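You operate a simulated robot arm through the tools that you are given. There is no shell and no other tool. Be economical: measure what you need, move in short steps, check, and stop when the job is done.

You are at the controls of a simulated robot arm. One attempt, no reset.

TASK
Open the white-cap bottle for tasting: shaken till mixed, clamped in the holder.
Fine: shake first, clamp before opening; cap on the tray; leave the other bottle.

The check looks at the end state, three seconds after you hand in, the way a careful person would. Anything else that was tipped, shoved, dropped, spilled or broken makes it a failure. A push-on lid holds only when it is set on centred and level and pressed home; a screw cap is set on level and turned clockwise until tight.

THE ROBOT
A 6-joint arm with a two-finger parallel gripper, fixed in place. Base frame: the origin is at the foot of the arm, x ahead of it, y to its left, z up; the work surface is at about z = 70.9. Lengths are in cm, angles in rad, forces in N, time in s.
With the tool pointing down near the work surface it reaches from about 24 to 66 cm from the base axis. Its first joint turns from -1.152 to 1.152 rad. Payload 2.9 kg.
The tool frame sits at the grasp point between the pads (the TCP): z along the fingers, y along the line on which they close. The tips reach 3 cm beyond it. The gripper opens to 11 cm. The fingers are 2 cm wide and 1 cm thick; the gripper's body (4.8 by 11.2 cm) begins 5.5 cm behind the TCP.
Orientation is told as [roll, pitch, yaw] about the base's x, y, z axes, in that order, counted from this pose: with the fingers straight down and closing along the base's y, the tool's x points along the base's -x, its y along +y and its z along -z.

THE INTERFACE
- The arm moves only by the tool play_rows. Its argument "commands" is a list of rows, each a list of 3 entries, a list of its own where there are three numbers: the shift along the tool's x, y, z in units of 30 mm (1.0 is 30 mm), then the turn, a rotation vector about the tool's x, y, z in units of 5 degrees (1.0 is 5 degrees), then the opening in per cent of the stroke, from 0 (shut) to 100 (fully open). In form: [[[x, y, z], [wx, wy, wz], jaw], ...]. A call has 1 to 8 rows; each row shifts and turns the commanded pose from where the row before left it, along the tool's axes as they then stand. A call with a number of a shift or a turn outside -1 to 1 is refused whole. Rows are played at 5 a second. More than 5 cm and 0.15 rad between two rows, or a gripper value outside its range, and nothing of the call is played. A pose out of reach is approached as far as the arm can. The call stops where the force on the tool passes 40 N (or 10 N more than at its start, if that is more) or the arm is blocked; 0.2 s more then pass. The fingers move at their own pace (about 10.8 cm/s each) and stop on an object; they squeeze with about 40 N. The grip force told is the motor's: it shows also when the fingers shut on nothing. Time passes only in rows, and 0.2 s behind the last, so rows that do not move let the fingers close. The reply holds the time, the measured pose of the TCP, the force on the tool along the base axes, the opening and the grip force, in the units named above and with some noise.
- Cameras (640 x 400 px; columns grow to the right, rows downward): "scene" is fixed at [6.89, 42.94, 138.89]; the picture's right is [-0.83, -0.56, 0.00], its down [-0.29, 0.44, -0.85] and it looks along [0.48, -0.70, -0.53] (base axes); focal length 359 px, centre (320, 200). "wrist" rides on the gripper at [-3.6, 0, -5.7] in the tool frame; the picture's right is [0.00, -1.00, 0.00], its down [0.97, 0.00, -0.24] and it looks along [0.24, 0.00, 0.97] (tool axes); focal length 218 px, centre (320, 200). There is no depth. A picture from a camera that has moved, and an enlarged one, comes with that camera's place and axes in the base frame and with its lens.
- camera(camera): a new picture of that camera. The clock stands still meanwhile.
- close_up(camera, box): a new picture of the part [left, top, right, bottom] of that camera's present view, enlarged. The clock stands still meanwhile.
- sign_off(): hands the job in; it is judged then, once.

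Go step by step. Nothing tells you positions but the pictures and the camera data: compare them with the known pose of the tool, close in by small moves and look again before you grip or let go. The budget is 120 turns and 68 pictures, counting those below and the enlarged ones. Unless the task says otherwise, let go and move clear before handing in, and close with one line.

The tools are called after ">>>" as name(argument=value, ...) on one line, values as JSON. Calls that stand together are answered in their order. play_rows: Moves the arm, as the interface text tells. Its arguments: {"type":"object","properties":{"commands":{"type":"array","items":{"type":"array"}}},"required":["commands"]} The other tools are called the same way: camera (camera) takes a picture; close_up (camera, box) takes an enlarged picture of a part of a camera's view; sign_off () hands the job in.

At the start:

```text
t: 0.0
ee_pos: [36.93, -20.56, 112.38]
orientation: [-0.002, 0.001, 0.0]
force: [-0.4, 1.2, -0.6]
gripper_width: 10.98
finger_force: 0.1
```

scene: 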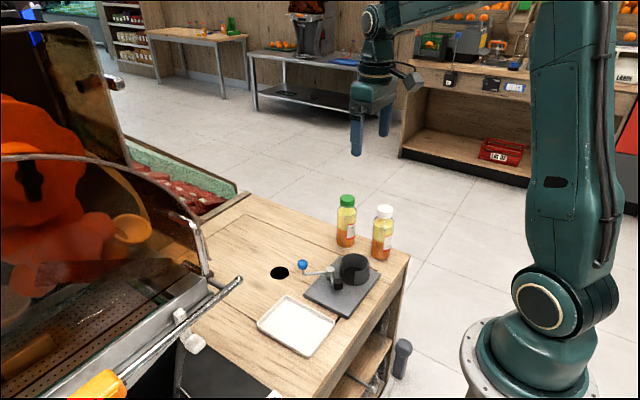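
wrist: 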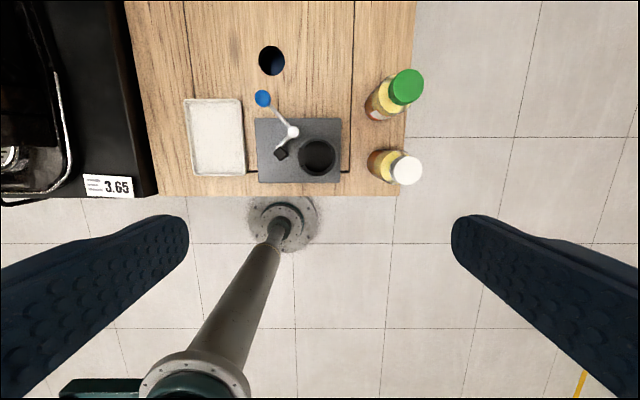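

I see two bottles (green cap, white cap), a holder with a lever and blue knob on a dark plate, and a white tray. I'll look closer first to measure them.

>>> close_up(camera="scene", box=[240, 180, 420, 360])

>>> close_up(camera="wrist", box=[170, 30, 440, 200])

```text
2.22 times, centred on (330, 270) of scene
camera zoom: at [6.89, 42.94, 138.89], right [-0.83, -0.56, 0.0], down [-0.29, 0.44, -0.85], along [0.48, -0.7, -0.53], focal length 797 px, centre (298, 44)
```

zoom: 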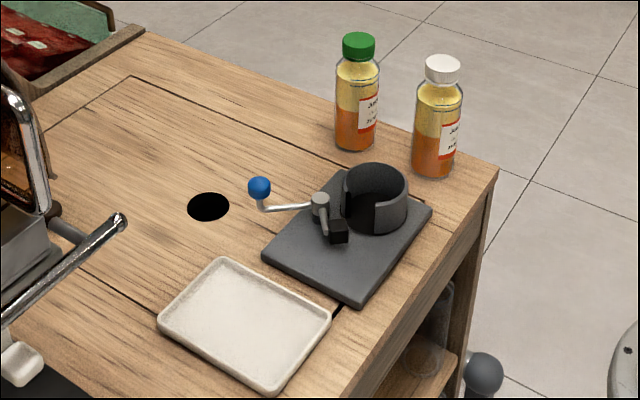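

```text
2.35 times, centred on (305, 115) of wrist
camera zoom: at [40.69, -20.47, 118.09], right [0.0, -1.0, 0.0], down [-0.97, 0.0, 0.24], along [-0.24, 0.0, -0.97], focal length 514 px, centre (355, 400)
```

zoom: 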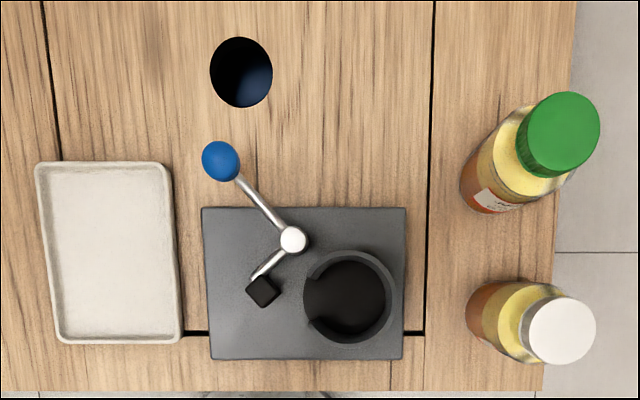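

The white-cap bottle is at about (37.4, -33.4) with its cap top at z≈85.8. The holder ring is at about (38.8, -19.9) with its top at z≈76.3. The knob is at (48.8, -10.6, 77.4) and the tray centre at (42, 1). I'll move above the white bottle.

>>> play_rows(commands=[[[-0.03, -0.857, 0.83], [0, 0, 0], 100], [[-0.03, -0.857, 0.83], [0, 0, 0], 100], [[-0.03, -0.857, 0.83], [0, 0, 0], 100], [[-0.03, -0.857, 0.83], [0, 0, 0], 100], [[-0.03, -0.857, 0.83], [0, 0, 0], 100], [[0, 0, 0], [0, 0, 0], 100]])

>>> camera(camera="wrist")

>>> close_up(camera="scene", box=[300, 160, 460, 270])

```text
t: 1.4
ee_pos: [37.45, -33.36, 99.95]
orientation: [-0.001, 0.0, -0.002]
force: [0.4, 0.3, 0.7]
gripper_width: 11.03
finger_force: 0.1
```

```text
63 pictures are left
camera wrist: at [41.06, -33.39, 105.66], right [0.0, -1.0, 0.0], down [-0.97, 0.0, 0.24], along [-0.24, 0.0, -0.97], focal length 218 px, centre (320, 200)
```

wrist: 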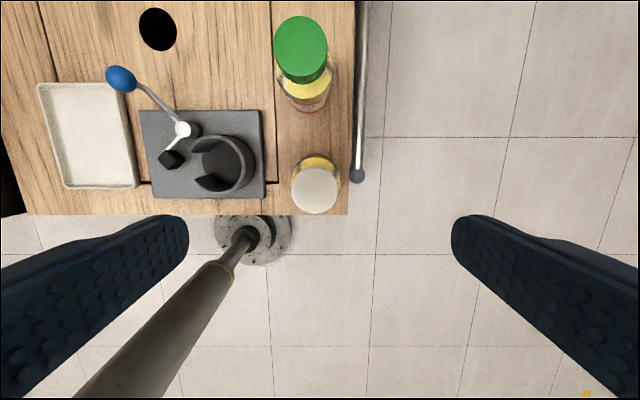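

```text
3.64 times, centred on (380, 215) of scene
camera zoom: at [6.89, 42.94, 138.89], right [-0.83, -0.56, 0.0], down [-0.29, 0.44, -0.85], along [0.48, -0.7, -0.53], focal length 1304 px, centre (102, 146)
```

zoom: 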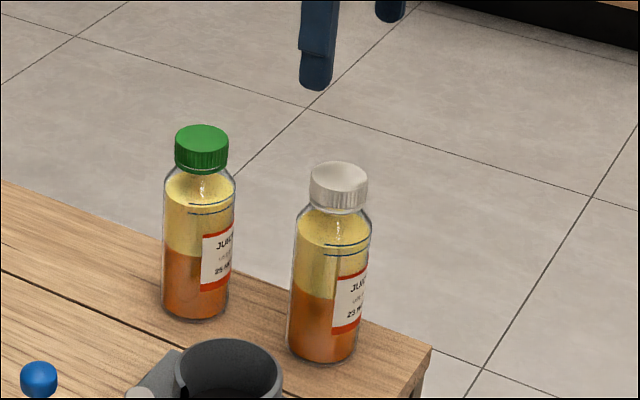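

The cap is ribbed, so it's a screw cap, and it is centred near (37.1, -32.95). I'll descend around it with the jaws open.

>>> play_rows(commands=[[[0.117, 0.133, 0.72], [0, 0, 0], 100], [[0, 0, 0.92], [0, 0, 0], 100], [[0, 0, 0.92], [0, 0, 0], 100], [[0, 0, 0.92], [0, 0, 0], 100], [[0, 0, 0.92], [0, 0, 0], 100], [[0, 0, 0.92], [0, 0, 0], 100], [[0, 0, 0], [0, 0, 0], 100]])

>>> camera(camera="wrist")

>>> close_up(camera="scene", box=[300, 160, 460, 270])

```text
t: 3.0
ee_pos: [37.22, -32.95, 83.96]
orientation: [0.0, 0.001, 0.001]
force: [-0.2, -0.1, 0.3]
gripper_width: 10.99
finger_force: 0.0
```

```text
61 pictures are left
camera wrist: at [40.79, -32.85, 89.65], right [0.0, -1.0, 0.0], down [-0.97, 0.0, 0.24], along [-0.24, 0.0, -0.97], focal length 218 px, centre (320, 200)
```

wrist: 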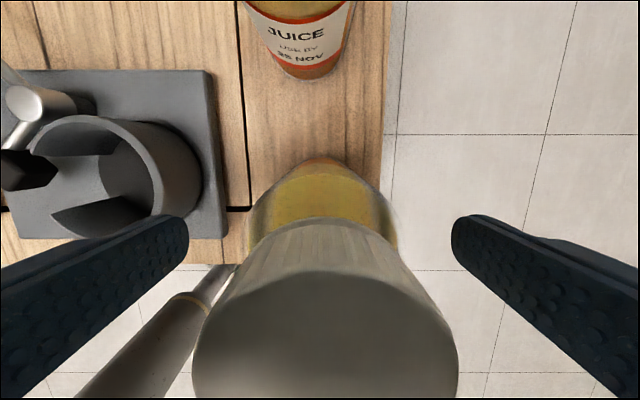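

```text
3.64 times, centred on (380, 215) of scene
camera zoom: at [6.89, 42.94, 138.89], right [-0.83, -0.56, 0.0], down [-0.29, 0.44, -0.85], along [0.48, -0.7, -0.53], focal length 1304 px, centre (102, 146)
```

zoom: 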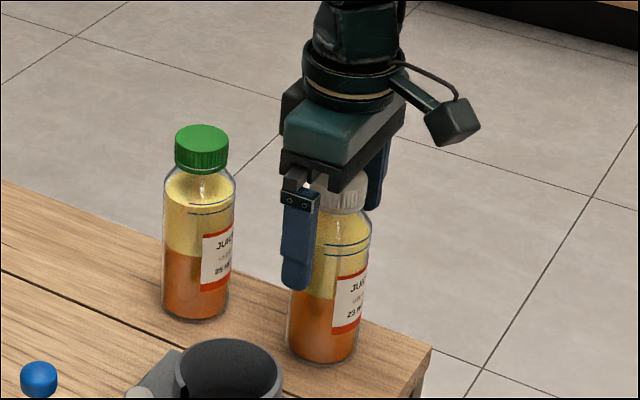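

The gripper straddles the bottle with the bottle near centre. I'll go down to z≈81.7, clear of the cap top, and close on the body.

>>> play_rows(commands=[[[-0.08, 0.0, 0.4], [0, 0, 0], 100], [[0, 0, 0.35], [0, 0, 0], 100], [[0, 0, 0], [0, 0, 0], 100], [[0, 0, 0], [0, 0, 0], 40], [[0, 0, 0], [0, 0, 0], 20], [[0, 0, 0], [0, 0, 0], 20], [[0, 0, 0], [0, 0, 0], 20]])

>>> close_up(camera="scene", box=[300, 160, 460, 270])

```text
t: 4.6
ee_pos: [37.4, -32.93, 81.68]
orientation: [0.0, 0.0, 0.001]
force: [0.4, -0.7, -0.2]
gripper_width: 5.49
finger_force: 40.1
```

```text
3.64 times, centred on (380, 215) of scene
camera zoom: at [6.89, 42.93, 138.89], right [-0.83, -0.56, 0.0], down [-0.29, 0.44, -0.85], along [0.48, -0.7, -0.53], focal length 1304 px, centre (102, 146)
```

zoom: 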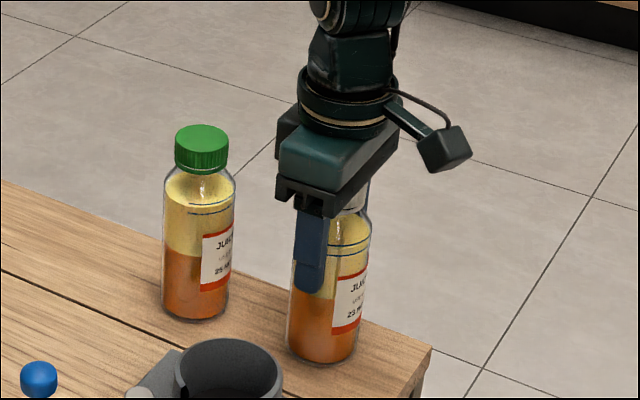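

The body is gripped at 5.49 cm wide and 40 N. I'll lift straight up before shaking.

>>> play_rows(commands=[[[0, 0, -0.3], [0, 0, 0], 20], [[0, 0, -0.8], [0, 0, 0], 20], [[0, 0, -1], [0, 0, 0], 20], [[0, 0, -1], [0, 0, 0], 20], [[0, 0, -1], [0, 0, 0], 20], [[0, 0, -1], [0, 0, 0], 20], [[0, 0, -1], [0, 0, 0], 20], [[0, 0, -1], [0, 0, 0], 20]])

>>> camera(camera="scene")

```text
t: 6.4
ee_pos: [37.21, -32.89, 103.09]
orientation: [0.002, 0.001, 0.002]
force: [-0.1, 0.1, -3.9]
gripper_width: 5.49
finger_force: 40.2
```

```text
58 pictures are left
```

scene: 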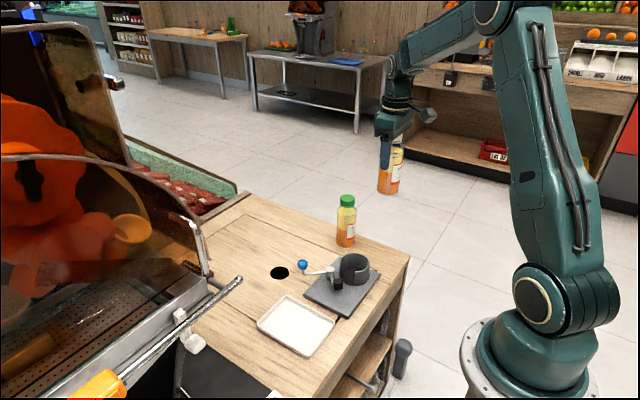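

The bottle is held clear of everything. I'll shake it with quick up-down strokes, then check the layers.

>>> play_rows(commands=[[[0, 0, -1], [0, 0, 0], 15], [[0, 0, 1], [0, 0, 0], 15], [[0, 0, -1], [0, 0, 0], 15], [[0, 0, 1], [0, 0, 0], 15], [[0, 0, -1], [0, 0, 0], 15], [[0, 0, 1], [0, 0, 0], 15], [[0, 0, -1], [0, 0, 0], 15], [[0, 0, 1], [0, 0, 0], 15]])

>>> close_up(camera="scene", box=[320, 90, 460, 220])

```text
t: 8.2
ee_pos: [37.31, -32.97, 102.92]
orientation: [0.0, 0.0, 0.0]
force: [0.6, -0.3, -3.2]
gripper_width: 5.53
finger_force: 39.6
```

```text
3.08 times, centred on (390, 155) of scene
camera zoom: at [6.89, 42.93, 138.89], right [-0.83, -0.56, 0.0], down [-0.29, 0.44, -0.85], along [0.48, -0.7, -0.53], focal length 1104 px, centre (105, 338)
```

zoom: 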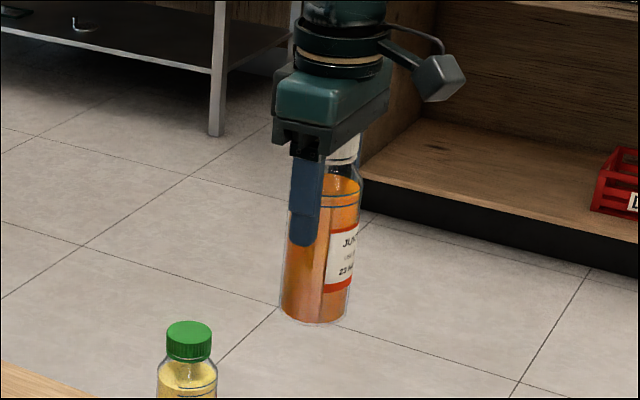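

The contents are turning a uniform orange, with a trace of gradient left. I'll shake two more rounds to be sure.

>>> play_rows(commands=[[[0.3, 0.5, -1], [0, 0, 0], 15], [[-0.3, -0.5, 1], [0, 0, 0], 15], [[0.3, 0.5, -1], [0, 0, 0], 15], [[-0.3, -0.5, 1], [0, 0, 0], 15], [[0.3, 0.5, -1], [0, 0, 0], 15], [[-0.3, -0.5, 1], [0, 0, 0], 15], [[0.3, 0.5, -1], [0, 0, 0], 15], [[-0.3, -0.5, 1], [0, 0, 0], 15]])

>>> play_rows(commands=[[[0, 0, -1], [0, 0, 0], 15], [[0, 0, 1], [0, 0, 0], 15], [[0, 0, -1], [0, 0, 0], 15], [[0, 0, 1], [0, 0, 0], 15], [[0, 0, -1], [0, 0, 0], 15], [[0, 0, 1], [0, 0, 0], 15], [[0, 0, -1], [0, 0, 0], 15], [[0, 0, 1], [0, 0, 0], 15]])

>>> close_up(camera="scene", box=[350, 120, 430, 200])

```text
t: 10.0
ee_pos: [37.49, -32.93, 103.15]
orientation: [0.001, -0.001, -0.001]
force: [0.2, 0.0, -3.5]
gripper_width: 5.47
finger_force: 39.9
```

```text
t: 11.8
ee_pos: [37.5, -32.92, 103.03]
orientation: [0.001, 0.0, 0.001]
force: [1.0, -0.3, -2.9]
gripper_width: 5.53
finger_force: 39.7
```

```text
5.00 times, centred on (390, 160) of scene
camera zoom: at [6.89, 42.93, 138.89], right [-0.83, -0.56, 0.0], down [-0.29, 0.44, -0.85], along [0.48, -0.7, -0.53], focal length 1793 px, centre (-30, 400)
```

zoom: 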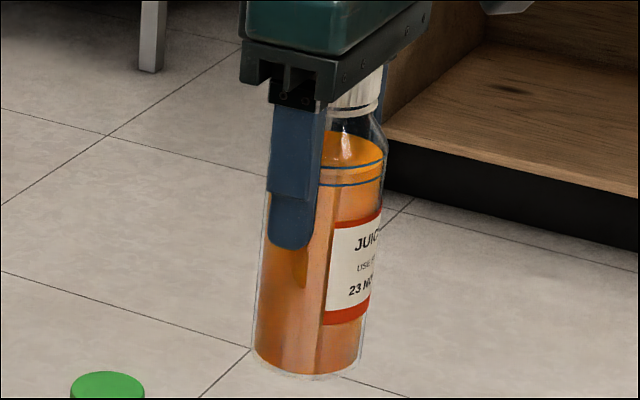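

The juice is uniformly mixed. I'll carry the bottle towards the holder, staying high and a little short in x so the wrist camera can see the ring.

>>> play_rows(commands=[[[0.3, 0.87, 0], [0, 0, 0], 15], [[0.3, 0.87, 0], [0, 0, 0], 15], [[0.3, 0.87, 0], [0, 0, 0], 15], [[0.3, 0.87, 0], [0, 0, 0], 15], [[0.3, 0.87, 0], [0, 0, 0], 15], [[0, 0, 0], [0, 0, 0], 15]])

>>> camera(camera="wrist")

>>> close_up(camera="scene", box=[280, 220, 400, 330])

```text
t: 13.2
ee_pos: [32.8, -19.89, 103.08]
orientation: [0.001, 0.0, -0.001]
force: [-0.3, -0.2, -2.8]
gripper_width: 5.52
finger_force: 39.6
```

```text
55 pictures are left
camera wrist: at [36.53, -19.82, 108.77], right [0.0, -1.0, 0.0], down [-0.97, 0.0, 0.24], along [-0.24, 0.0, -0.97], focal length 218 px, centre (320, 200)
```

wrist: 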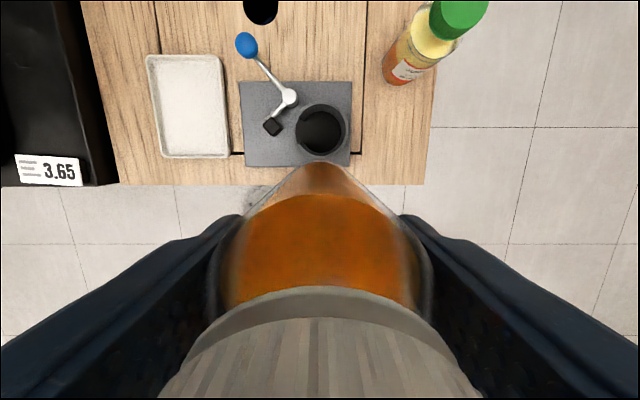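

```text
3.64 times, centred on (340, 275) of scene
camera zoom: at [6.89, 42.94, 138.89], right [-0.83, -0.56, 0.0], down [-0.29, 0.44, -0.85], along [0.48, -0.7, -0.53], focal length 1304 px, centre (247, -73)
```

zoom: 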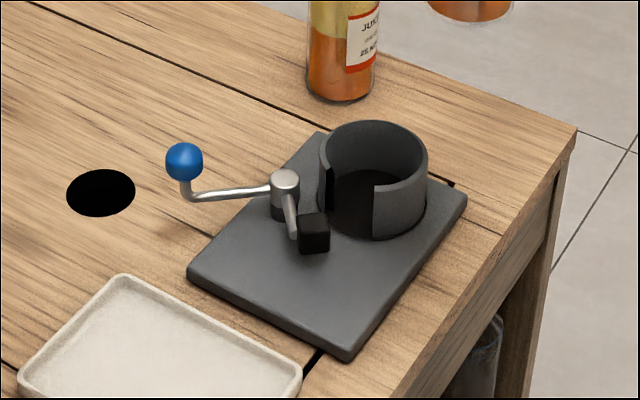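

The ring centre comes out at about (38.7, -19.87). I'll move over it and descend until the bottle's foot is just above the ring, then check.

>>> play_rows(commands=[[[-0.67, 0.005, 0], [0, 0, 0], 15], [[-0.67, 0, 0], [0, 0, 0], 15], [[-0.67, 0, 0.5], [0, 0, 0], 15], [[0, 0, 1], [0, 0, 0], 15], [[0, 0, 1], [0, 0, 0], 15], [[0, 0, 1], [0, 0, 0], 15], [[0, 0, 1], [0, 0, 0], 15], [[0, 0, 0], [0, 0, 0], 15]])

>>> close_up(camera="scene", box=[300, 190, 420, 300])

>>> camera(camera="wrist")

```text
t: 15.0
ee_pos: [38.78, -19.93, 89.41]
orientation: [-0.001, -0.002, -0.001]
force: [-0.4, -0.8, -3.1]
gripper_width: 5.49
finger_force: 40.7
```

```text
3.64 times, centred on (360, 245) of scene
camera zoom: at [6.89, 42.93, 138.89], right [-0.83, -0.56, 0.0], down [-0.29, 0.44, -0.85], along [0.48, -0.7, -0.53], focal length 1304 px, centre (174, 36)
```

zoom: 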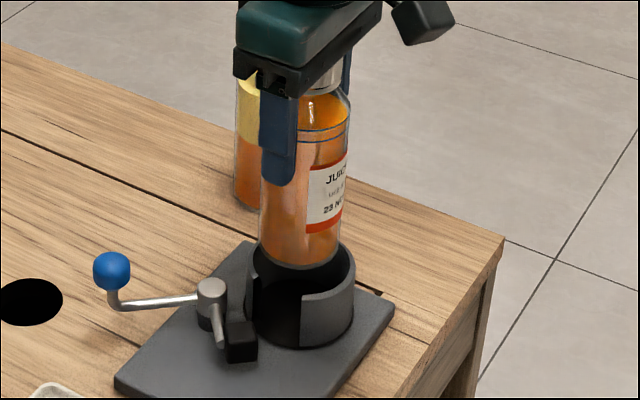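

```text
52 pictures are left
camera wrist: at [42.61, -19.85, 95.17], right [0.0, -1.0, 0.0], down [-0.97, 0.0, 0.24], along [-0.24, 0.0, -0.97], focal length 218 px, centre (320, 200)
```

wrist: 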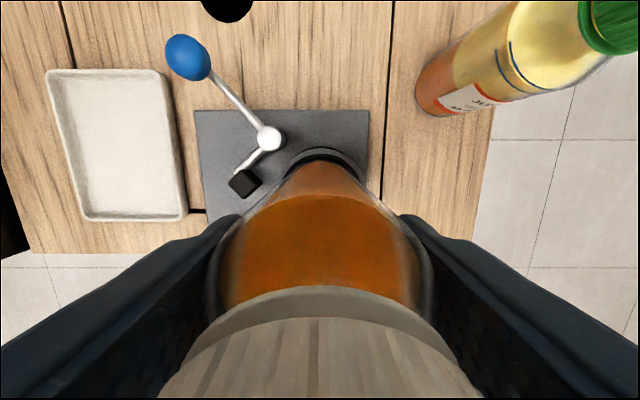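

The bottle's foot is just above the ring and nearly centred. I'll zoom in before lowering.

>>> close_up(camera="scene", box=[355, 240, 415, 290])

>>> close_up(camera="wrist", box=[260, 120, 390, 210])

```text
8.00 times, centred on (385, 265) of scene
camera zoom: at [6.89, 42.93, 138.89], right [-0.83, -0.56, 0.0], down [-0.29, 0.44, -0.85], along [0.48, -0.7, -0.53], focal length 2869 px, centre (-200, -320)
```

zoom: 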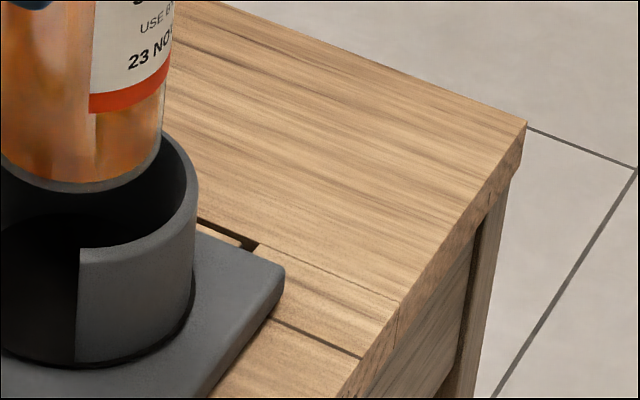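

```text
4.44 times, centred on (325, 165) of wrist
camera zoom: at [42.61, -19.85, 95.17], right [0.0, -1.0, 0.0], down [-0.97, 0.0, 0.24], along [-0.24, 0.0, -0.97], focal length 970 px, centre (298, 356)
```

zoom: 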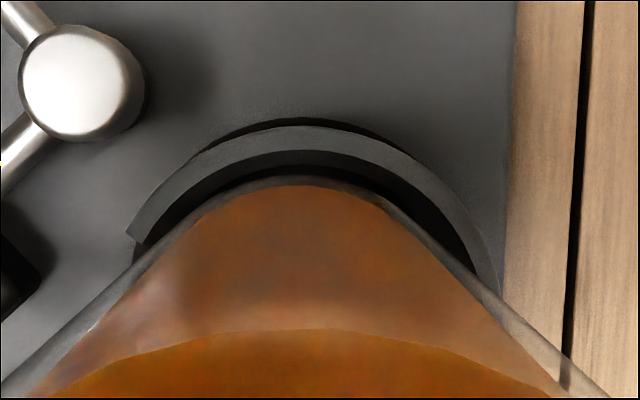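

The clearance looks slightly uneven, so I'll nudge by (-0.15, -0.2) and lower in small steps, watching the force.

>>> play_rows(commands=[[[0.05, -0.06, 0], [0, 0, 0], 15], [[0, 0, 0.3], [0, 0, 0], 15], [[0, 0, 0.3], [0, 0, 0], 15], [[0, 0, 0.3], [0, 0, 0], 15], [[0, 0, 0], [0, 0, 0], 15]])

>>> close_up(camera="scene", box=[320, 230, 400, 290])

>>> close_up(camera="wrist", box=[260, 120, 390, 210])

```text
t: 16.2
ee_pos: [38.7, -20.07, 86.89]
orientation: [0.001, 0.001, -0.001]
force: [-0.3, -0.1, -3.3]
gripper_width: 5.52
finger_force: 40.4
```

```text
6.67 times, centred on (360, 260) of scene
camera zoom: at [6.89, 42.93, 138.89], right [-0.83, -0.56, 0.0], down [-0.29, 0.44, -0.85], along [0.48, -0.7, -0.53], focal length 2391 px, centre (53, -200)
```

zoom: 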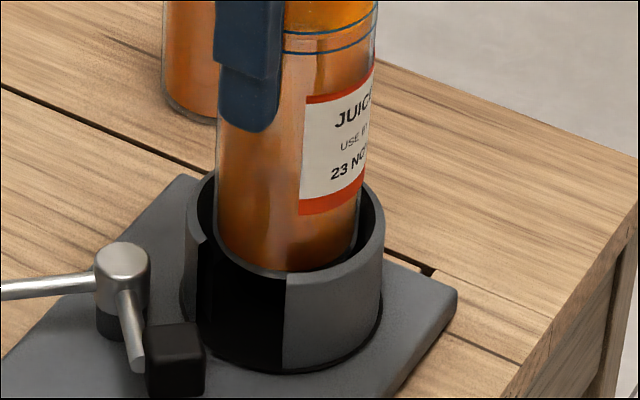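

```text
4.44 times, centred on (325, 165) of wrist
camera zoom: at [42.39, -20.07, 92.53], right [0.0, -1.0, 0.0], down [-0.97, 0.0, 0.24], along [-0.24, 0.0, -0.97], focal length 970 px, centre (298, 356)
```

zoom: 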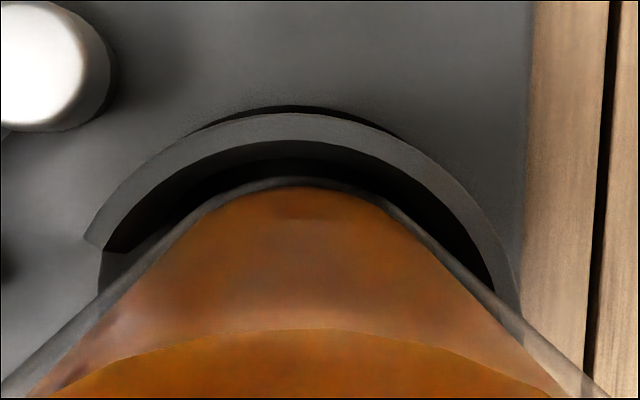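

The foot has entered the ring and is centred. I'll lower further toward the floor of the holder.

>>> play_rows(commands=[[[0, 0, 0.3], [0, 0, 0], 15], [[0, 0, 0.3], [0, 0, 0], 15], [[0, 0, 0.3], [0, 0, 0], 15], [[0, 0, 0.1], [0, 0, 0], 15], [[0, 0, 0], [0, 0, 0], 15]])

>>> close_up(camera="scene", box=[320, 230, 400, 290])

```text
t: 17.4
ee_pos: [38.62, -20.09, 83.84]
orientation: [0.003, -0.003, 0.001]
force: [0.0, 0.1, -2.8]
gripper_width: 5.53
finger_force: 40.4
```

```text
6.67 times, centred on (360, 260) of scene
camera zoom: at [6.89, 42.94, 138.89], right [-0.83, -0.56, 0.0], down [-0.29, 0.44, -0.85], along [0.48, -0.7, -0.53], focal length 2391 px, centre (53, -200)
```

zoom: 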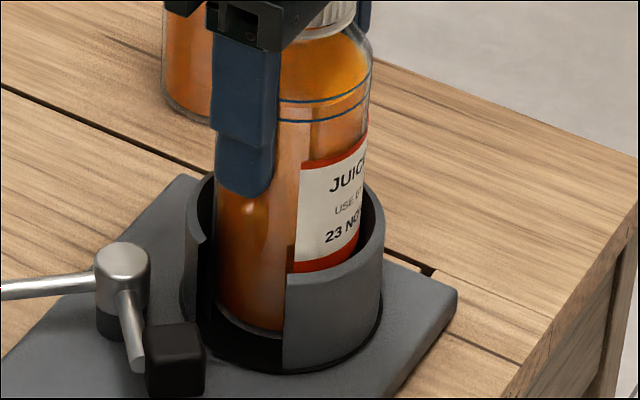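

There's about 1 cm left to the floor, so I'll feel for contact with tiny steps.

>>> play_rows(commands=[[[0, 0, 0.08], [0, 0, 0], 15], [[0, 0, 0.08], [0, 0, 0], 15], [[0, 0, 0.07], [0, 0, 0], 15], [[0, 0, 0], [0, 0, 0], 15]])

```text
t: 18.4
ee_pos: [38.89, -20.08, 83.25]
orientation: [-0.002, -0.006, 0.0]
force: [-1.0, 3.7, 35.7]
gripper_width: 5.53
finger_force: 40.2
```

Contact with the floor at z≈83.25. I'll ease off, open and rise.

>>> play_rows(commands=[[[0, 0, -0.03], [0, 0, 0], 15], [[0, 0, 0], [0, 0, 0], 60], [[0, 0, 0], [0, 0, 0], 90], [[0, 0, 0], [0, 0, 0], 90], [[0, 0, -0.5], [0, 0, 0], 90], [[0, 0, -1], [0, 0, 0], 90], [[0, 0, -1], [0, 0, 0], 90], [[0, 0, -1], [0, 0, 0], 90]])

>>> camera(camera="wrist")

>>> close_up(camera="scene", box=[280, 190, 400, 300])

```text
t: 20.2
ee_pos: [38.78, -20.05, 93.65]
orientation: [0.0, 0.002, -0.001]
force: [0.6, 0.4, -0.6]
gripper_width: 9.89
finger_force: 0.0
```

```text
46 pictures are left
camera wrist: at [42.37, -20.02, 99.42], right [0.0, -1.0, 0.0], down [-0.97, 0.0, 0.24], along [-0.24, 0.0, -0.97], focal length 218 px, centre (320, 200)
```

wrist: 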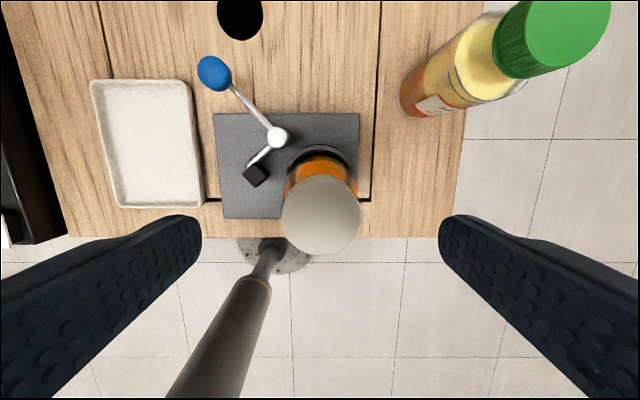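

```text
3.64 times, centred on (340, 245) of scene
camera zoom: at [6.89, 42.94, 138.89], right [-0.83, -0.56, 0.0], down [-0.29, 0.44, -0.85], along [0.48, -0.7, -0.53], focal length 1304 px, centre (247, 36)
```

zoom: 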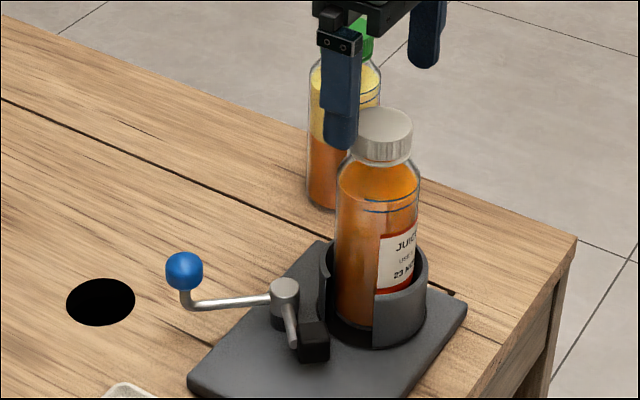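

The bottle stands in the holder. The clamp lever pivots at about (43.25, -15.7), with its knob at (48.7, -10.5), and turning it counter-clockwise swings the pad into the ring's gap. I'll go behind the knob with closed fingers, yawed 45°.

>>> play_rows(commands=[[[-0.8, 0.5, 0], [0, 0, 0], 60], [[-0.8, 0.5, 0], [0, 0, 0], 30], [[-0.8, 0.5, 0], [0, 0, 0], 0], [[-0.8, 0.5, 0], [0, 0, 0], 0], [[-0.8, 0.5, 0], [0, 0, 0], 0], [[0, 0, 0], [0, 0, 1], 0], [[0, 0, 0], [0, 0, 1], 0], [[0, 0, 0], [0, 0, 1], 0]])

>>> play_rows(commands=[[[0, 0, 0.2], [0, 0, 1], 0], [[0, 0, 0.5], [0, 0, 1], 0], [[0, 0, 0.5], [0, 0, 1], 0], [[0, 0, 0.5], [0, 0, 1], 0], [[0, 0, 0.5], [0, 0, 1], 0], [[0, 0, 0.5], [0, 0, 1], 0], [[0, 0, 0.5], [0, 0, 0], 0], [[0, 0, 0], [0, 0, 0], 0]])

>>> camera(camera="wrist")

>>> close_up(camera="scene", box=[250, 190, 400, 310])

```text
t: 22.0
ee_pos: [50.64, -12.62, 93.6]
orientation: [0.0, 0.001, -0.264]
force: [-0.6, -0.5, -0.5]
gripper_width: 0.0
finger_force: 37.6
```

```text
t: 23.8
ee_pos: [50.76, -12.47, 84.04]
orientation: [0.0, 0.0, -0.786]
force: [0.9, 0.2, -0.4]
gripper_width: 0.01
finger_force: 37.5
```

```text
44 pictures are left
camera wrist: at [53.35, -15.06, 89.78], right [-0.71, -0.71, 0.0], down [-0.69, 0.69, 0.24], along [-0.17, 0.17, -0.97], focal length 218 px, centre (320, 200)
```

wrist: 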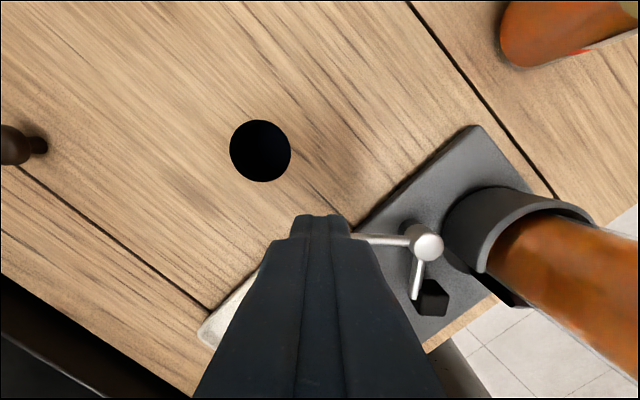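

```text
3.33 times, centred on (325, 250) of scene
camera zoom: at [6.89, 42.94, 138.89], right [-0.83, -0.56, 0.0], down [-0.29, 0.44, -0.85], along [0.48, -0.7, -0.53], focal length 1195 px, centre (303, 33)
```

zoom: 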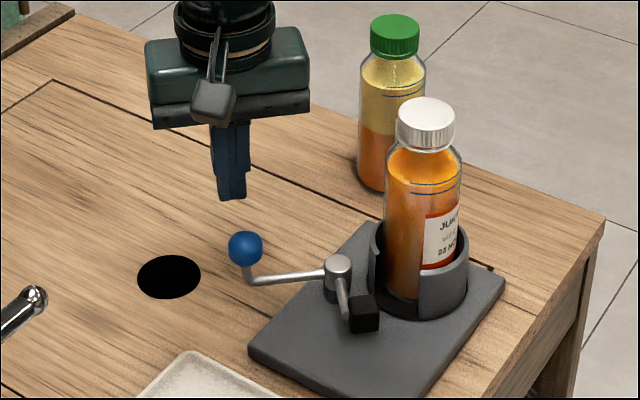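

The fingers are behind the knob. I'll lower so the tips reach knob height.

>>> play_rows(commands=[[[0, 0, 0.5], [0, 0, 0], 0], [[0, 0, 0.5], [0, 0, 0], 0], [[0, 0, 0.6], [0, 0, 0], 0], [[0, 0, 0], [0, 0, 0], 0]])

>>> close_up(camera="scene", box=[270, 210, 390, 310])

```text
t: 24.8
ee_pos: [50.86, -12.65, 79.37]
orientation: [-0.001, 0.001, -0.785]
force: [0.3, 0.3, 0.3]
gripper_width: 0.0
finger_force: 37.7
```

```text
4.00 times, centred on (330, 260) of scene
camera zoom: at [6.89, 42.94, 138.89], right [-0.83, -0.56, 0.0], down [-0.29, 0.44, -0.85], along [0.48, -0.7, -0.53], focal length 1434 px, centre (280, -40)
```

zoom: 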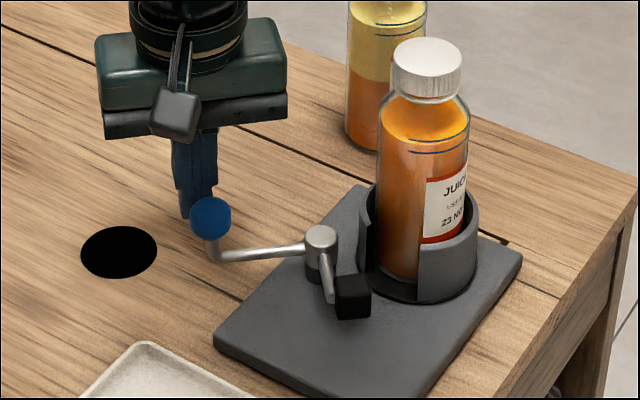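

The fingers are right behind the knob. I'll push it along its arc, turning with it.

>>> play_rows(commands=[[[0.2, 0, 0], [0, 0, 0], 0], [[0.22, 0.06, 0], [0, 0, -1], 0], [[0.22, 0.06, 0], [0, 0, -1], 0], [[0.22, 0.06, 0], [0, 0, -1], 0], [[0.22, 0.06, 0], [0, 0, -1], 0], [[0, 0, 0], [0, 0, 0], 0]])

>>> close_up(camera="scene", box=[270, 210, 390, 310])

```text
t: 26.2
ee_pos: [48.67, -9.92, 79.28]
orientation: [0.002, 0.003, -0.434]
force: [0.2, -0.7, 0.2]
gripper_width: 0.0
finger_force: 37.4
```

```text
4.00 times, centred on (330, 260) of scene
camera zoom: at [6.89, 42.94, 138.89], right [-0.83, -0.56, 0.0], down [-0.29, 0.44, -0.85], along [0.48, -0.7, -0.53], focal length 1434 px, centre (280, -40)
```

zoom: 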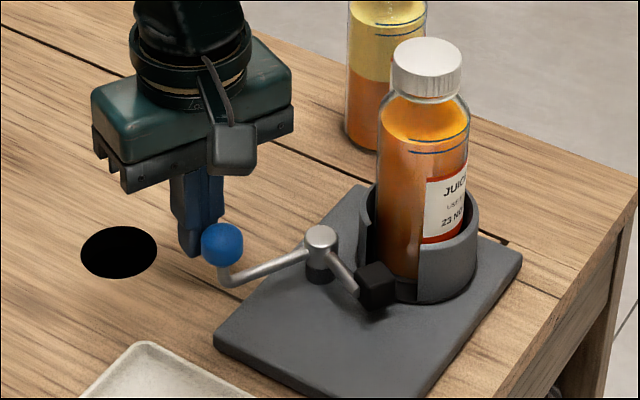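

It works: the lever is turning and the pad is approaching the gap. I'll continue until there is resistance.

>>> play_rows(commands=[[[0.22, 0.06, 0], [0, 0, -1], 0], [[0.22, 0.06, 0], [0, 0, -1], 0], [[0.22, 0.06, 0], [0, 0, -1], 0], [[0, 0, 0], [0, 0, 0], 0]])

>>> close_up(camera="scene", box=[270, 210, 390, 310])

```text
t: 27.2
ee_pos: [47.02, -8.78, 79.32]
orientation: [0.001, 0.002, -0.175]
force: [0.0, 0.5, -0.8]
gripper_width: 0.0
finger_force: 37.3
```

```text
4.00 times, centred on (330, 260) of scene
camera zoom: at [6.89, 42.94, 138.89], right [-0.83, -0.56, 0.0], down [-0.29, 0.44, -0.85], along [0.48, -0.7, -0.53], focal length 1434 px, centre (280, -40)
```

zoom: 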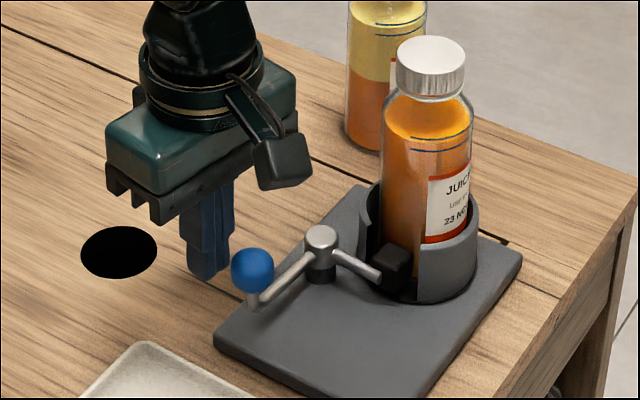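

The pad is in the gap and has moved the bottle slightly. I'll keep pushing gently until it is firm.

>>> play_rows(commands=[[[0.22, 0.06, 0], [0, 0, -1], 0], [[0.22, 0.06, 0], [0, 0, -1], 0], [[0, 0, 0], [0, 0, 0], 0]])

>>> close_up(camera="scene", box=[270, 210, 390, 310])

```text
t: 28.0
ee_pos: [45.93, -8.28, 79.34]
orientation: [0.0, -0.003, 0.002]
force: [4.8, 0.4, -0.4]
gripper_width: 0.0
finger_force: 37.8
```

```text
4.00 times, centred on (330, 260) of scene
camera zoom: at [6.9, 42.94, 138.89], right [-0.83, -0.56, 0.0], down [-0.29, 0.44, -0.85], along [0.48, -0.7, -0.53], focal length 1434 px, centre (280, -40)
```

zoom: 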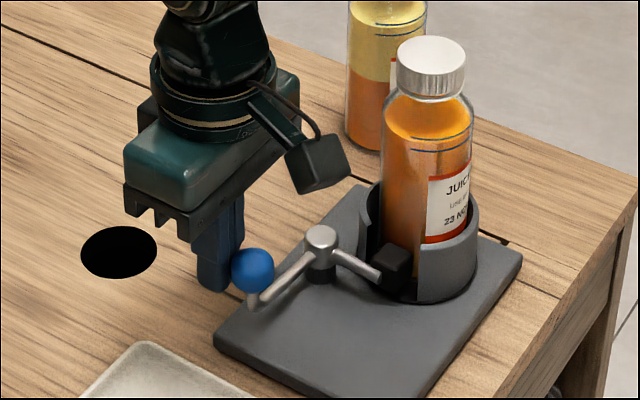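

The lever hasn't moved in this step and is pushing back, so it looks clamped. I'll give it one firmer push to confirm.

>>> play_rows(commands=[[[0.1, 0, 0], [0, 0, 0], 0], [[0.1, 0, 0], [0, 0, 0], 0], [[0, 0, 0], [0, 0, 0], 0]])

>>> close_up(camera="scene", box=[270, 210, 390, 310])

```text
t: 28.8
ee_pos: [45.39, -8.35, 79.34]
orientation: [-0.001, -0.003, 0.001]
force: [16.8, 4.7, 3.3]
gripper_width: 0.01
finger_force: 37.7
```

```text
4.00 times, centred on (330, 260) of scene
camera zoom: at [6.92, 42.95, 138.89], right [-0.83, -0.56, 0.0], down [-0.29, 0.44, -0.85], along [0.48, -0.7, -0.53], focal length 1434 px, centre (280, -40)
```

zoom: 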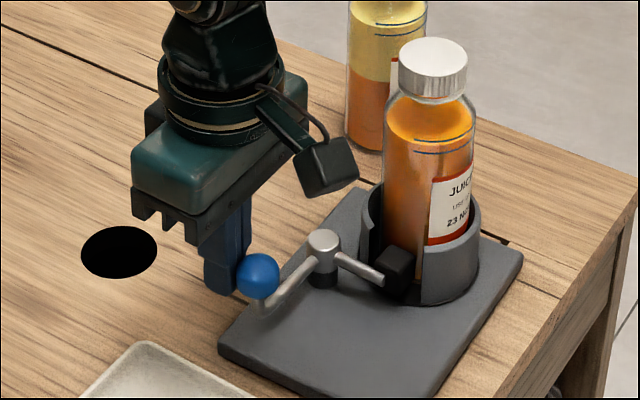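

The clamp is firm and the base itself began to creep, so that's enough. I'll back off and rise.

>>> play_rows(commands=[[[-0.3, 0, 0], [0, 0, 0], 0], [[-0.7, 0, 0], [0, 0, 0], 0], [[0, 0, -1], [0, 0, 0], 0], [[0, 0, -1], [0, 0, 0], 30], [[0, 0, -1], [0, 0, 0], 60], [[0, 0, -1], [0, 0, 0], 70], [[0, 0, -1], [0, 0, 0], 70], [[0, 0, -1], [0, 0, 0], 70]])

>>> play_rows(commands=[[[0.63, -0.97, 0], [0, 0, 0], 70], [[0.63, -0.97, 0], [0, 0, 0], 70], [[0.63, -0.97, 0], [0, 0, 0], 70], [[0.63, -0.97, 0], [0, 0, 0], 70], [[0, 0, 0], [0, 0, 0], 70]])

>>> camera(camera="wrist")

>>> close_up(camera="scene", box=[270, 210, 390, 310])

```text
t: 30.6
ee_pos: [48.22, -8.3, 97.25]
orientation: [0.0, 0.001, -0.002]
force: [-0.8, 0.4, 0.6]
gripper_width: 7.7
finger_force: 0.0
```

```text
t: 31.8
ee_pos: [40.44, -20.07, 97.27]
orientation: [-0.001, -0.001, 0.001]
force: [-0.5, 0.0, -0.3]
gripper_width: 7.71
finger_force: 0.0
```

```text
37 pictures are left
camera wrist: at [44.12, -19.88, 102.99], right [0.0, -1.0, 0.0], down [-0.97, 0.0, 0.24], along [-0.24, 0.0, -0.97], focal length 218 px, centre (320, 200)
```

wrist: 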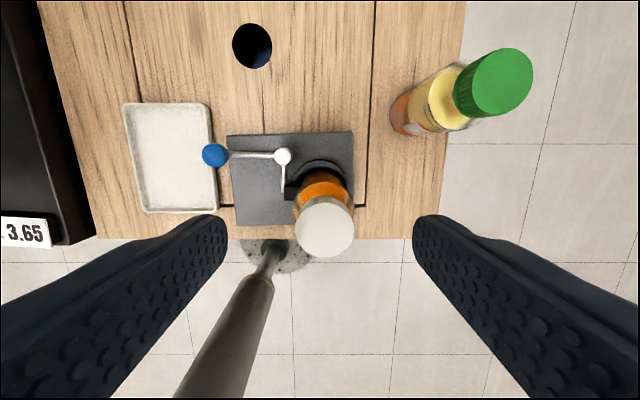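

```text
4.00 times, centred on (330, 260) of scene
camera zoom: at [6.89, 42.94, 138.89], right [-0.83, -0.56, 0.0], down [-0.29, 0.44, -0.85], along [0.48, -0.7, -0.53], focal length 1434 px, centre (280, -40)
```

zoom: 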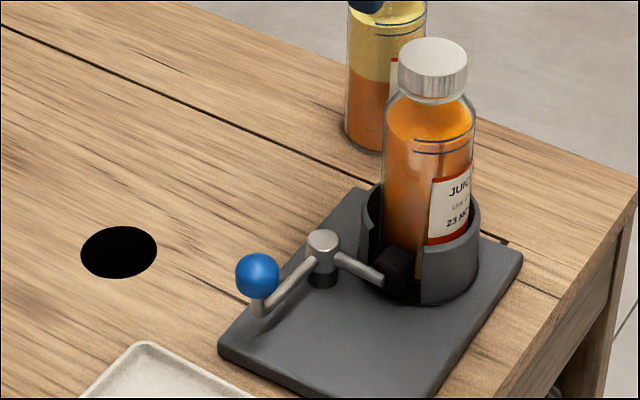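

The clamp is closed and holding; the base crept only a few mm. Now I'll measure the cap position precisely.

>>> close_up(camera="wrist", box=[270, 160, 390, 270])

```text
3.64 times, centred on (330, 215) of wrist
camera zoom: at [44.12, -19.88, 102.99], right [0.0, -1.0, 0.0], down [-0.97, 0.0, 0.24], along [-0.24, 0.0, -0.97], focal length 794 px, centre (284, 146)
```

zoom: 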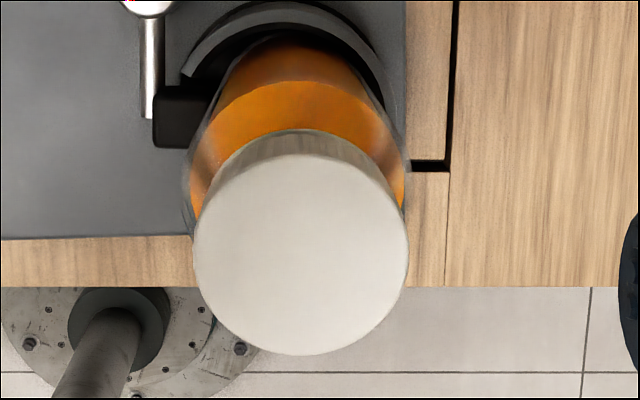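

The cap top is centred at about (38.3, -20.2, 88.3). I'll centre over it and wind the wrist 90° clockwise so I have travel for unscrewing.

>>> play_rows(commands=[[[0.71, -0.04, 0], [0, 0, 0], 70], [[0, 0, 0], [0, 0, 1], 70], [[0, 0, 0], [0, 0, 1], 70], [[0, 0, 0], [0, 0, 1], 70], [[0, 0, 0], [0, 0, 1], 70], [[0, 0, 0], [0, 0, 1], 70], [[0, 0, 0], [0, 0, 1], 70], [[0, 0, 0], [0, 0, 1], 70]])

>>> play_rows(commands=[[[0, 0, 0], [0, 0, 1], 70], [[0, 0, 0], [0, 0, 1], 70], [[0, 0, 0], [0, 0, 1], 70], [[0, 0, 0], [0, 0, 1], 70], [[0, 0, 0], [0, 0, 1], 70], [[0, 0, 0], [0, 0, 1], 70], [[0, 0, 0], [0, 0, 1], 70], [[0, 0, 0], [0, 0, 1], 70]])

>>> play_rows(commands=[[[0, 0, 0], [0, 0, 1], 70], [[0, 0, 0], [0, 0, 1], 70], [[0, 0, 0], [0, 0, 1], 70], [[0, 0, 0.5], [0, 0, 0], 70], [[0, 0, 0.6], [0, 0, 0], 70], [[0, 0, 0], [0, 0, 0], 70]])

>>> camera(camera="wrist")

```text
t: 33.6
ee_pos: [38.35, -20.12, 97.3]
orientation: [0.0, -0.001, -0.613]
force: [-0.2, -0.9, 0.5]
gripper_width: 7.69
finger_force: 0.2
```

```text
t: 35.4
ee_pos: [38.42, -19.96, 97.26]
orientation: [0.0, -0.001, -1.31]
force: [-0.1, 0.0, 0.0]
gripper_width: 7.7
finger_force: 0.1
```

```text
t: 36.8
ee_pos: [38.47, -20.03, 93.92]
orientation: [0.0, -0.001, -1.572]
force: [0.4, 0.9, -0.1]
gripper_width: 7.67
finger_force: 0.1
```

```text
34 pictures are left
camera wrist: at [38.56, -23.59, 99.65], right [-1.0, 0.0, 0.0], down [0.0, 0.97, 0.24], along [0.0, 0.24, -0.97], focal length 218 px, centre (320, 200)
```

wrist: 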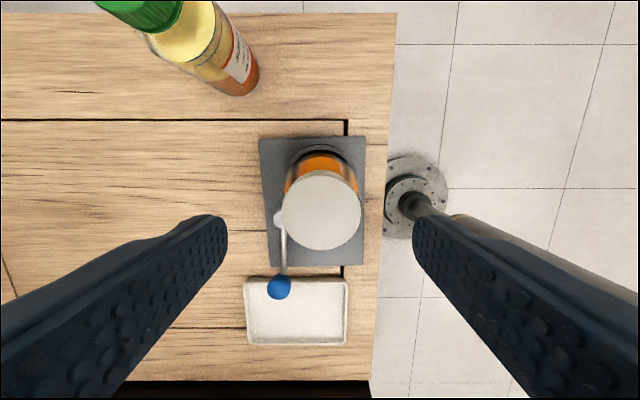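

It's aligned. I'll descend onto the cap sides and check from the scene camera.

>>> play_rows(commands=[[[-0.05, 0, 0.5], [0, 0, 0], 70], [[0, 0, 0.5], [0, 0, 0], 70], [[0, 0, 0.45], [0, 0, 0], 70], [[0, 0, 0], [0, 0, 0], 70]])

>>> close_up(camera="scene", box=[320, 190, 410, 260])

```text
t: 37.8
ee_pos: [38.46, -20.22, 89.66]
orientation: [0.0, -0.001, -1.571]
force: [-0.5, 0.3, 0.9]
gripper_width: 7.69
finger_force: 0.1
```

```text
5.71 times, centred on (365, 225) of scene
camera zoom: at [6.89, 42.94, 138.89], right [-0.83, -0.56, 0.0], down [-0.29, 0.44, -0.85], along [0.48, -0.7, -0.53], focal length 2049 px, centre (63, 57)
```

zoom: 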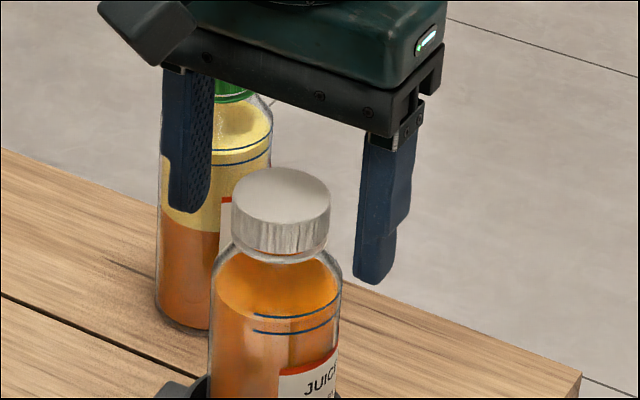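

The tips sit slightly below the cap's lower edge. I'll raise 0.4 cm and grip the cap.

>>> play_rows(commands=[[[0, 0, -0.15], [0, 0, 0], 70], [[0, 0, 0], [0, 0, 0], 45], [[0, 0, 0], [0, 0, 0], 25], [[0, 0, 0], [0, 0, 0], 25], [[0, 0, 0], [0, 0, 0], 25]])

>>> close_up(camera="scene", box=[320, 190, 410, 260])

```text
t: 39.0
ee_pos: [38.37, -20.26, 90.14]
orientation: [0.0, 0.002, -1.571]
force: [0.9, 0.1, 0.1]
gripper_width: 3.79
finger_force: 39.9
```

```text
5.71 times, centred on (365, 225) of scene
camera zoom: at [6.89, 42.94, 138.89], right [-0.83, -0.56, 0.0], down [-0.29, 0.44, -0.85], along [0.48, -0.7, -0.53], focal length 2049 px, centre (63, 57)
```

zoom: 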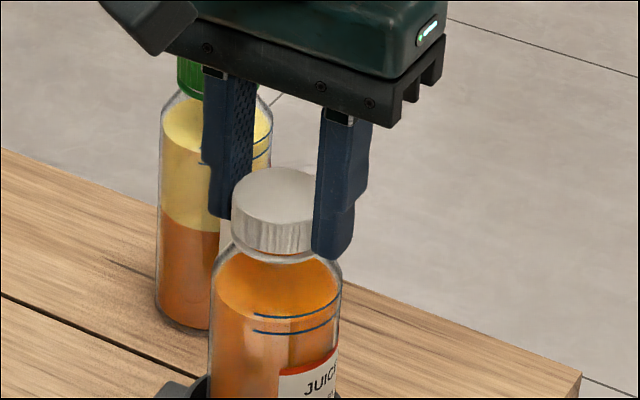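

The cap is gripped at 3.8 cm. I'll unscrew counter-clockwise, easing up very slightly.

>>> play_rows(commands=[[[0, 0, 0], [0, 0, -1], 25], [[0, 0, -0.002], [0, 0, -1], 25], [[0, 0, -0.002], [0, 0, -1], 25], [[0, 0, -0.002], [0, 0, -1], 25], [[0, 0, -0.002], [0, 0, -1], 25], [[0, 0, -0.002], [0, 0, -1], 25], [[0, 0, -0.002], [0, 0, -1], 25], [[0, 0, -0.002], [0, 0, -1], 25]])

>>> close_up(camera="scene", box=[290, 190, 410, 310])

```text
t: 40.8
ee_pos: [38.43, -20.11, 90.2]
orientation: [-0.001, -0.002, -0.872]
force: [-2.6, -3.5, 0.6]
gripper_width: 3.76
finger_force: 39.5
```

```text
3.33 times, centred on (350, 250) of scene
camera zoom: at [6.89, 42.93, 138.89], right [-0.83, -0.56, 0.0], down [-0.29, 0.44, -0.85], along [0.48, -0.7, -0.53], focal length 1195 px, centre (220, 33)
```

zoom: 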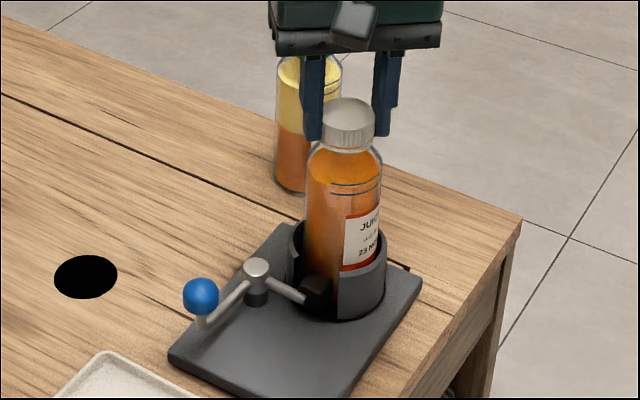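

The cap turns while the bottle and holder stay still. I'll continue.

>>> play_rows(commands=[[[0, 0, -0.002], [0, 0, -1], 25], [[0, 0, -0.002], [0, 0, -1], 25], [[0, 0, -0.002], [0, 0, -1], 25], [[0, 0, -0.002], [0, 0, -1], 25], [[0, 0, -0.002], [0, 0, -1], 25], [[0, 0, -0.002], [0, 0, -1], 25], [[0, 0, -0.002], [0, 0, -1], 25], [[0, 0, -0.002], [0, 0, -1], 25]])

>>> play_rows(commands=[[[0, 0, -0.002], [0, 0, -1], 25], [[0, 0, -0.002], [0, 0, -1], 25], [[0, 0, -0.002], [0, 0, -1], 25], [[0, 0, -0.002], [0, 0, -1], 25], [[0, 0, -0.002], [0, 0, -1], 25], [[0, 0, -0.002], [0, 0, -1], 25], [[0, 0, -0.002], [0, 0, -1], 25], [[0, 0, -0.002], [0, 0, -1], 25]])

>>> play_rows(commands=[[[0, 0, -0.002], [0, 0, -1], 25], [[0, 0, -0.002], [0, 0, -1], 25], [[0, 0, -0.002], [0, 0, -1], 25], [[0, 0, -0.002], [0, 0, -1], 25], [[0, 0, -0.002], [0, 0, -1], 25], [[0, 0, -0.002], [0, 0, -1], 25], [[0, 0, -0.002], [0, 0, -1], 25], [[0, 0, -0.002], [0, 0, -1], 25]])

>>> close_up(camera="scene", box=[290, 190, 410, 310])

```text
t: 42.6
ee_pos: [38.43, -20.16, 90.36]
orientation: [0.0, 0.0, -0.173]
force: [-1.8, -1.1, -1.4]
gripper_width: 3.82
finger_force: 40.2
```

```text
t: 44.4
ee_pos: [38.5, -20.24, 90.33]
orientation: [0.0, -0.001, 0.524]
force: [-2.1, -1.5, -4.6]
gripper_width: 3.76
finger_force: 40.1
```

```text
t: 46.2
ee_pos: [38.39, -20.2, 90.29]
orientation: [0.0, -0.001, 1.223]
force: [-1.1, -1.0, -6.7]
gripper_width: 3.76
finger_force: 40.1
```

```text
3.33 times, centred on (350, 250) of scene
camera zoom: at [6.9, 42.93, 138.89], right [-0.83, -0.56, 0.0], down [-0.29, 0.44, -0.85], along [0.48, -0.7, -0.53], focal length 1195 px, centre (220, 33)
```

zoom: 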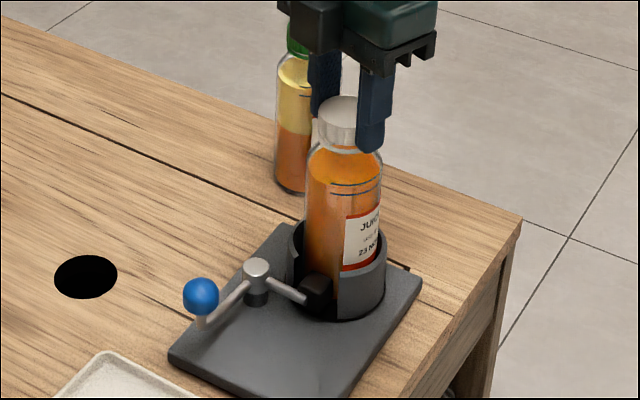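

160° is turned, with a slight pull building. I'll continue without extra lift.

>>> play_rows(commands=[[[0, 0, 0], [0, 0, -1], 25], [[0, 0, 0], [0, 0, -1], 25], [[0, 0, 0], [0, 0, -1], 25], [[0, 0, 0], [0, 0, -1], 25], [[0, 0, 0], [0, 0, -1], 25], [[0, 0, 0], [0, 0, -1], 25], [[0, 0, 0], [0, 0, -1], 25], [[0, 0, 0], [0, 0, -1], 25]])

>>> play_rows(commands=[[[0, 0, 0], [0, 0, -1], 25], [[0, 0, 0], [0, 0, -1], 25], [[0, 0, 0], [0, 0, -1], 25], [[0, 0, 0], [0, 0, -1], 25], [[0, 0, 0], [0, 0, -1], 25], [[0, 0, 0], [0, 0, -1], 25], [[0, 0, 0], [0, 0, -1], 25], [[0, 0, 0], [0, 0, -1], 25]])

>>> close_up(camera="scene", box=[320, 190, 410, 260])

```text
t: 48.0
ee_pos: [38.34, -20.21, 90.39]
orientation: [0.0, -0.001, 1.922]
force: [0.3, 0.8, -1.6]
gripper_width: 3.76
finger_force: 40.6
```

```text
t: 49.8
ee_pos: [39.86, -17.21, 90.41]
orientation: [0.002, 0.001, 2.601]
force: [-5.9, -11.1, 8.6]
gripper_width: 3.99
finger_force: 39.7
out of reach, approached as far as the arm can: row 8
```

```text
5.71 times, centred on (365, 225) of scene
camera zoom: at [6.87, 42.91, 138.9], right [-0.83, -0.56, 0.0], down [-0.29, 0.44, -0.85], along [0.48, -0.7, -0.53], focal length 2049 px, centre (63, 57)
```

zoom: 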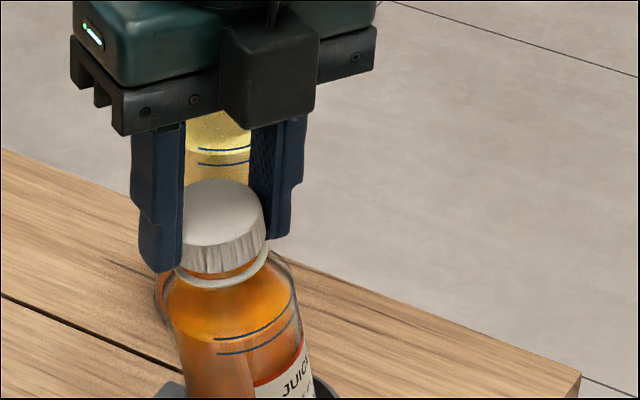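

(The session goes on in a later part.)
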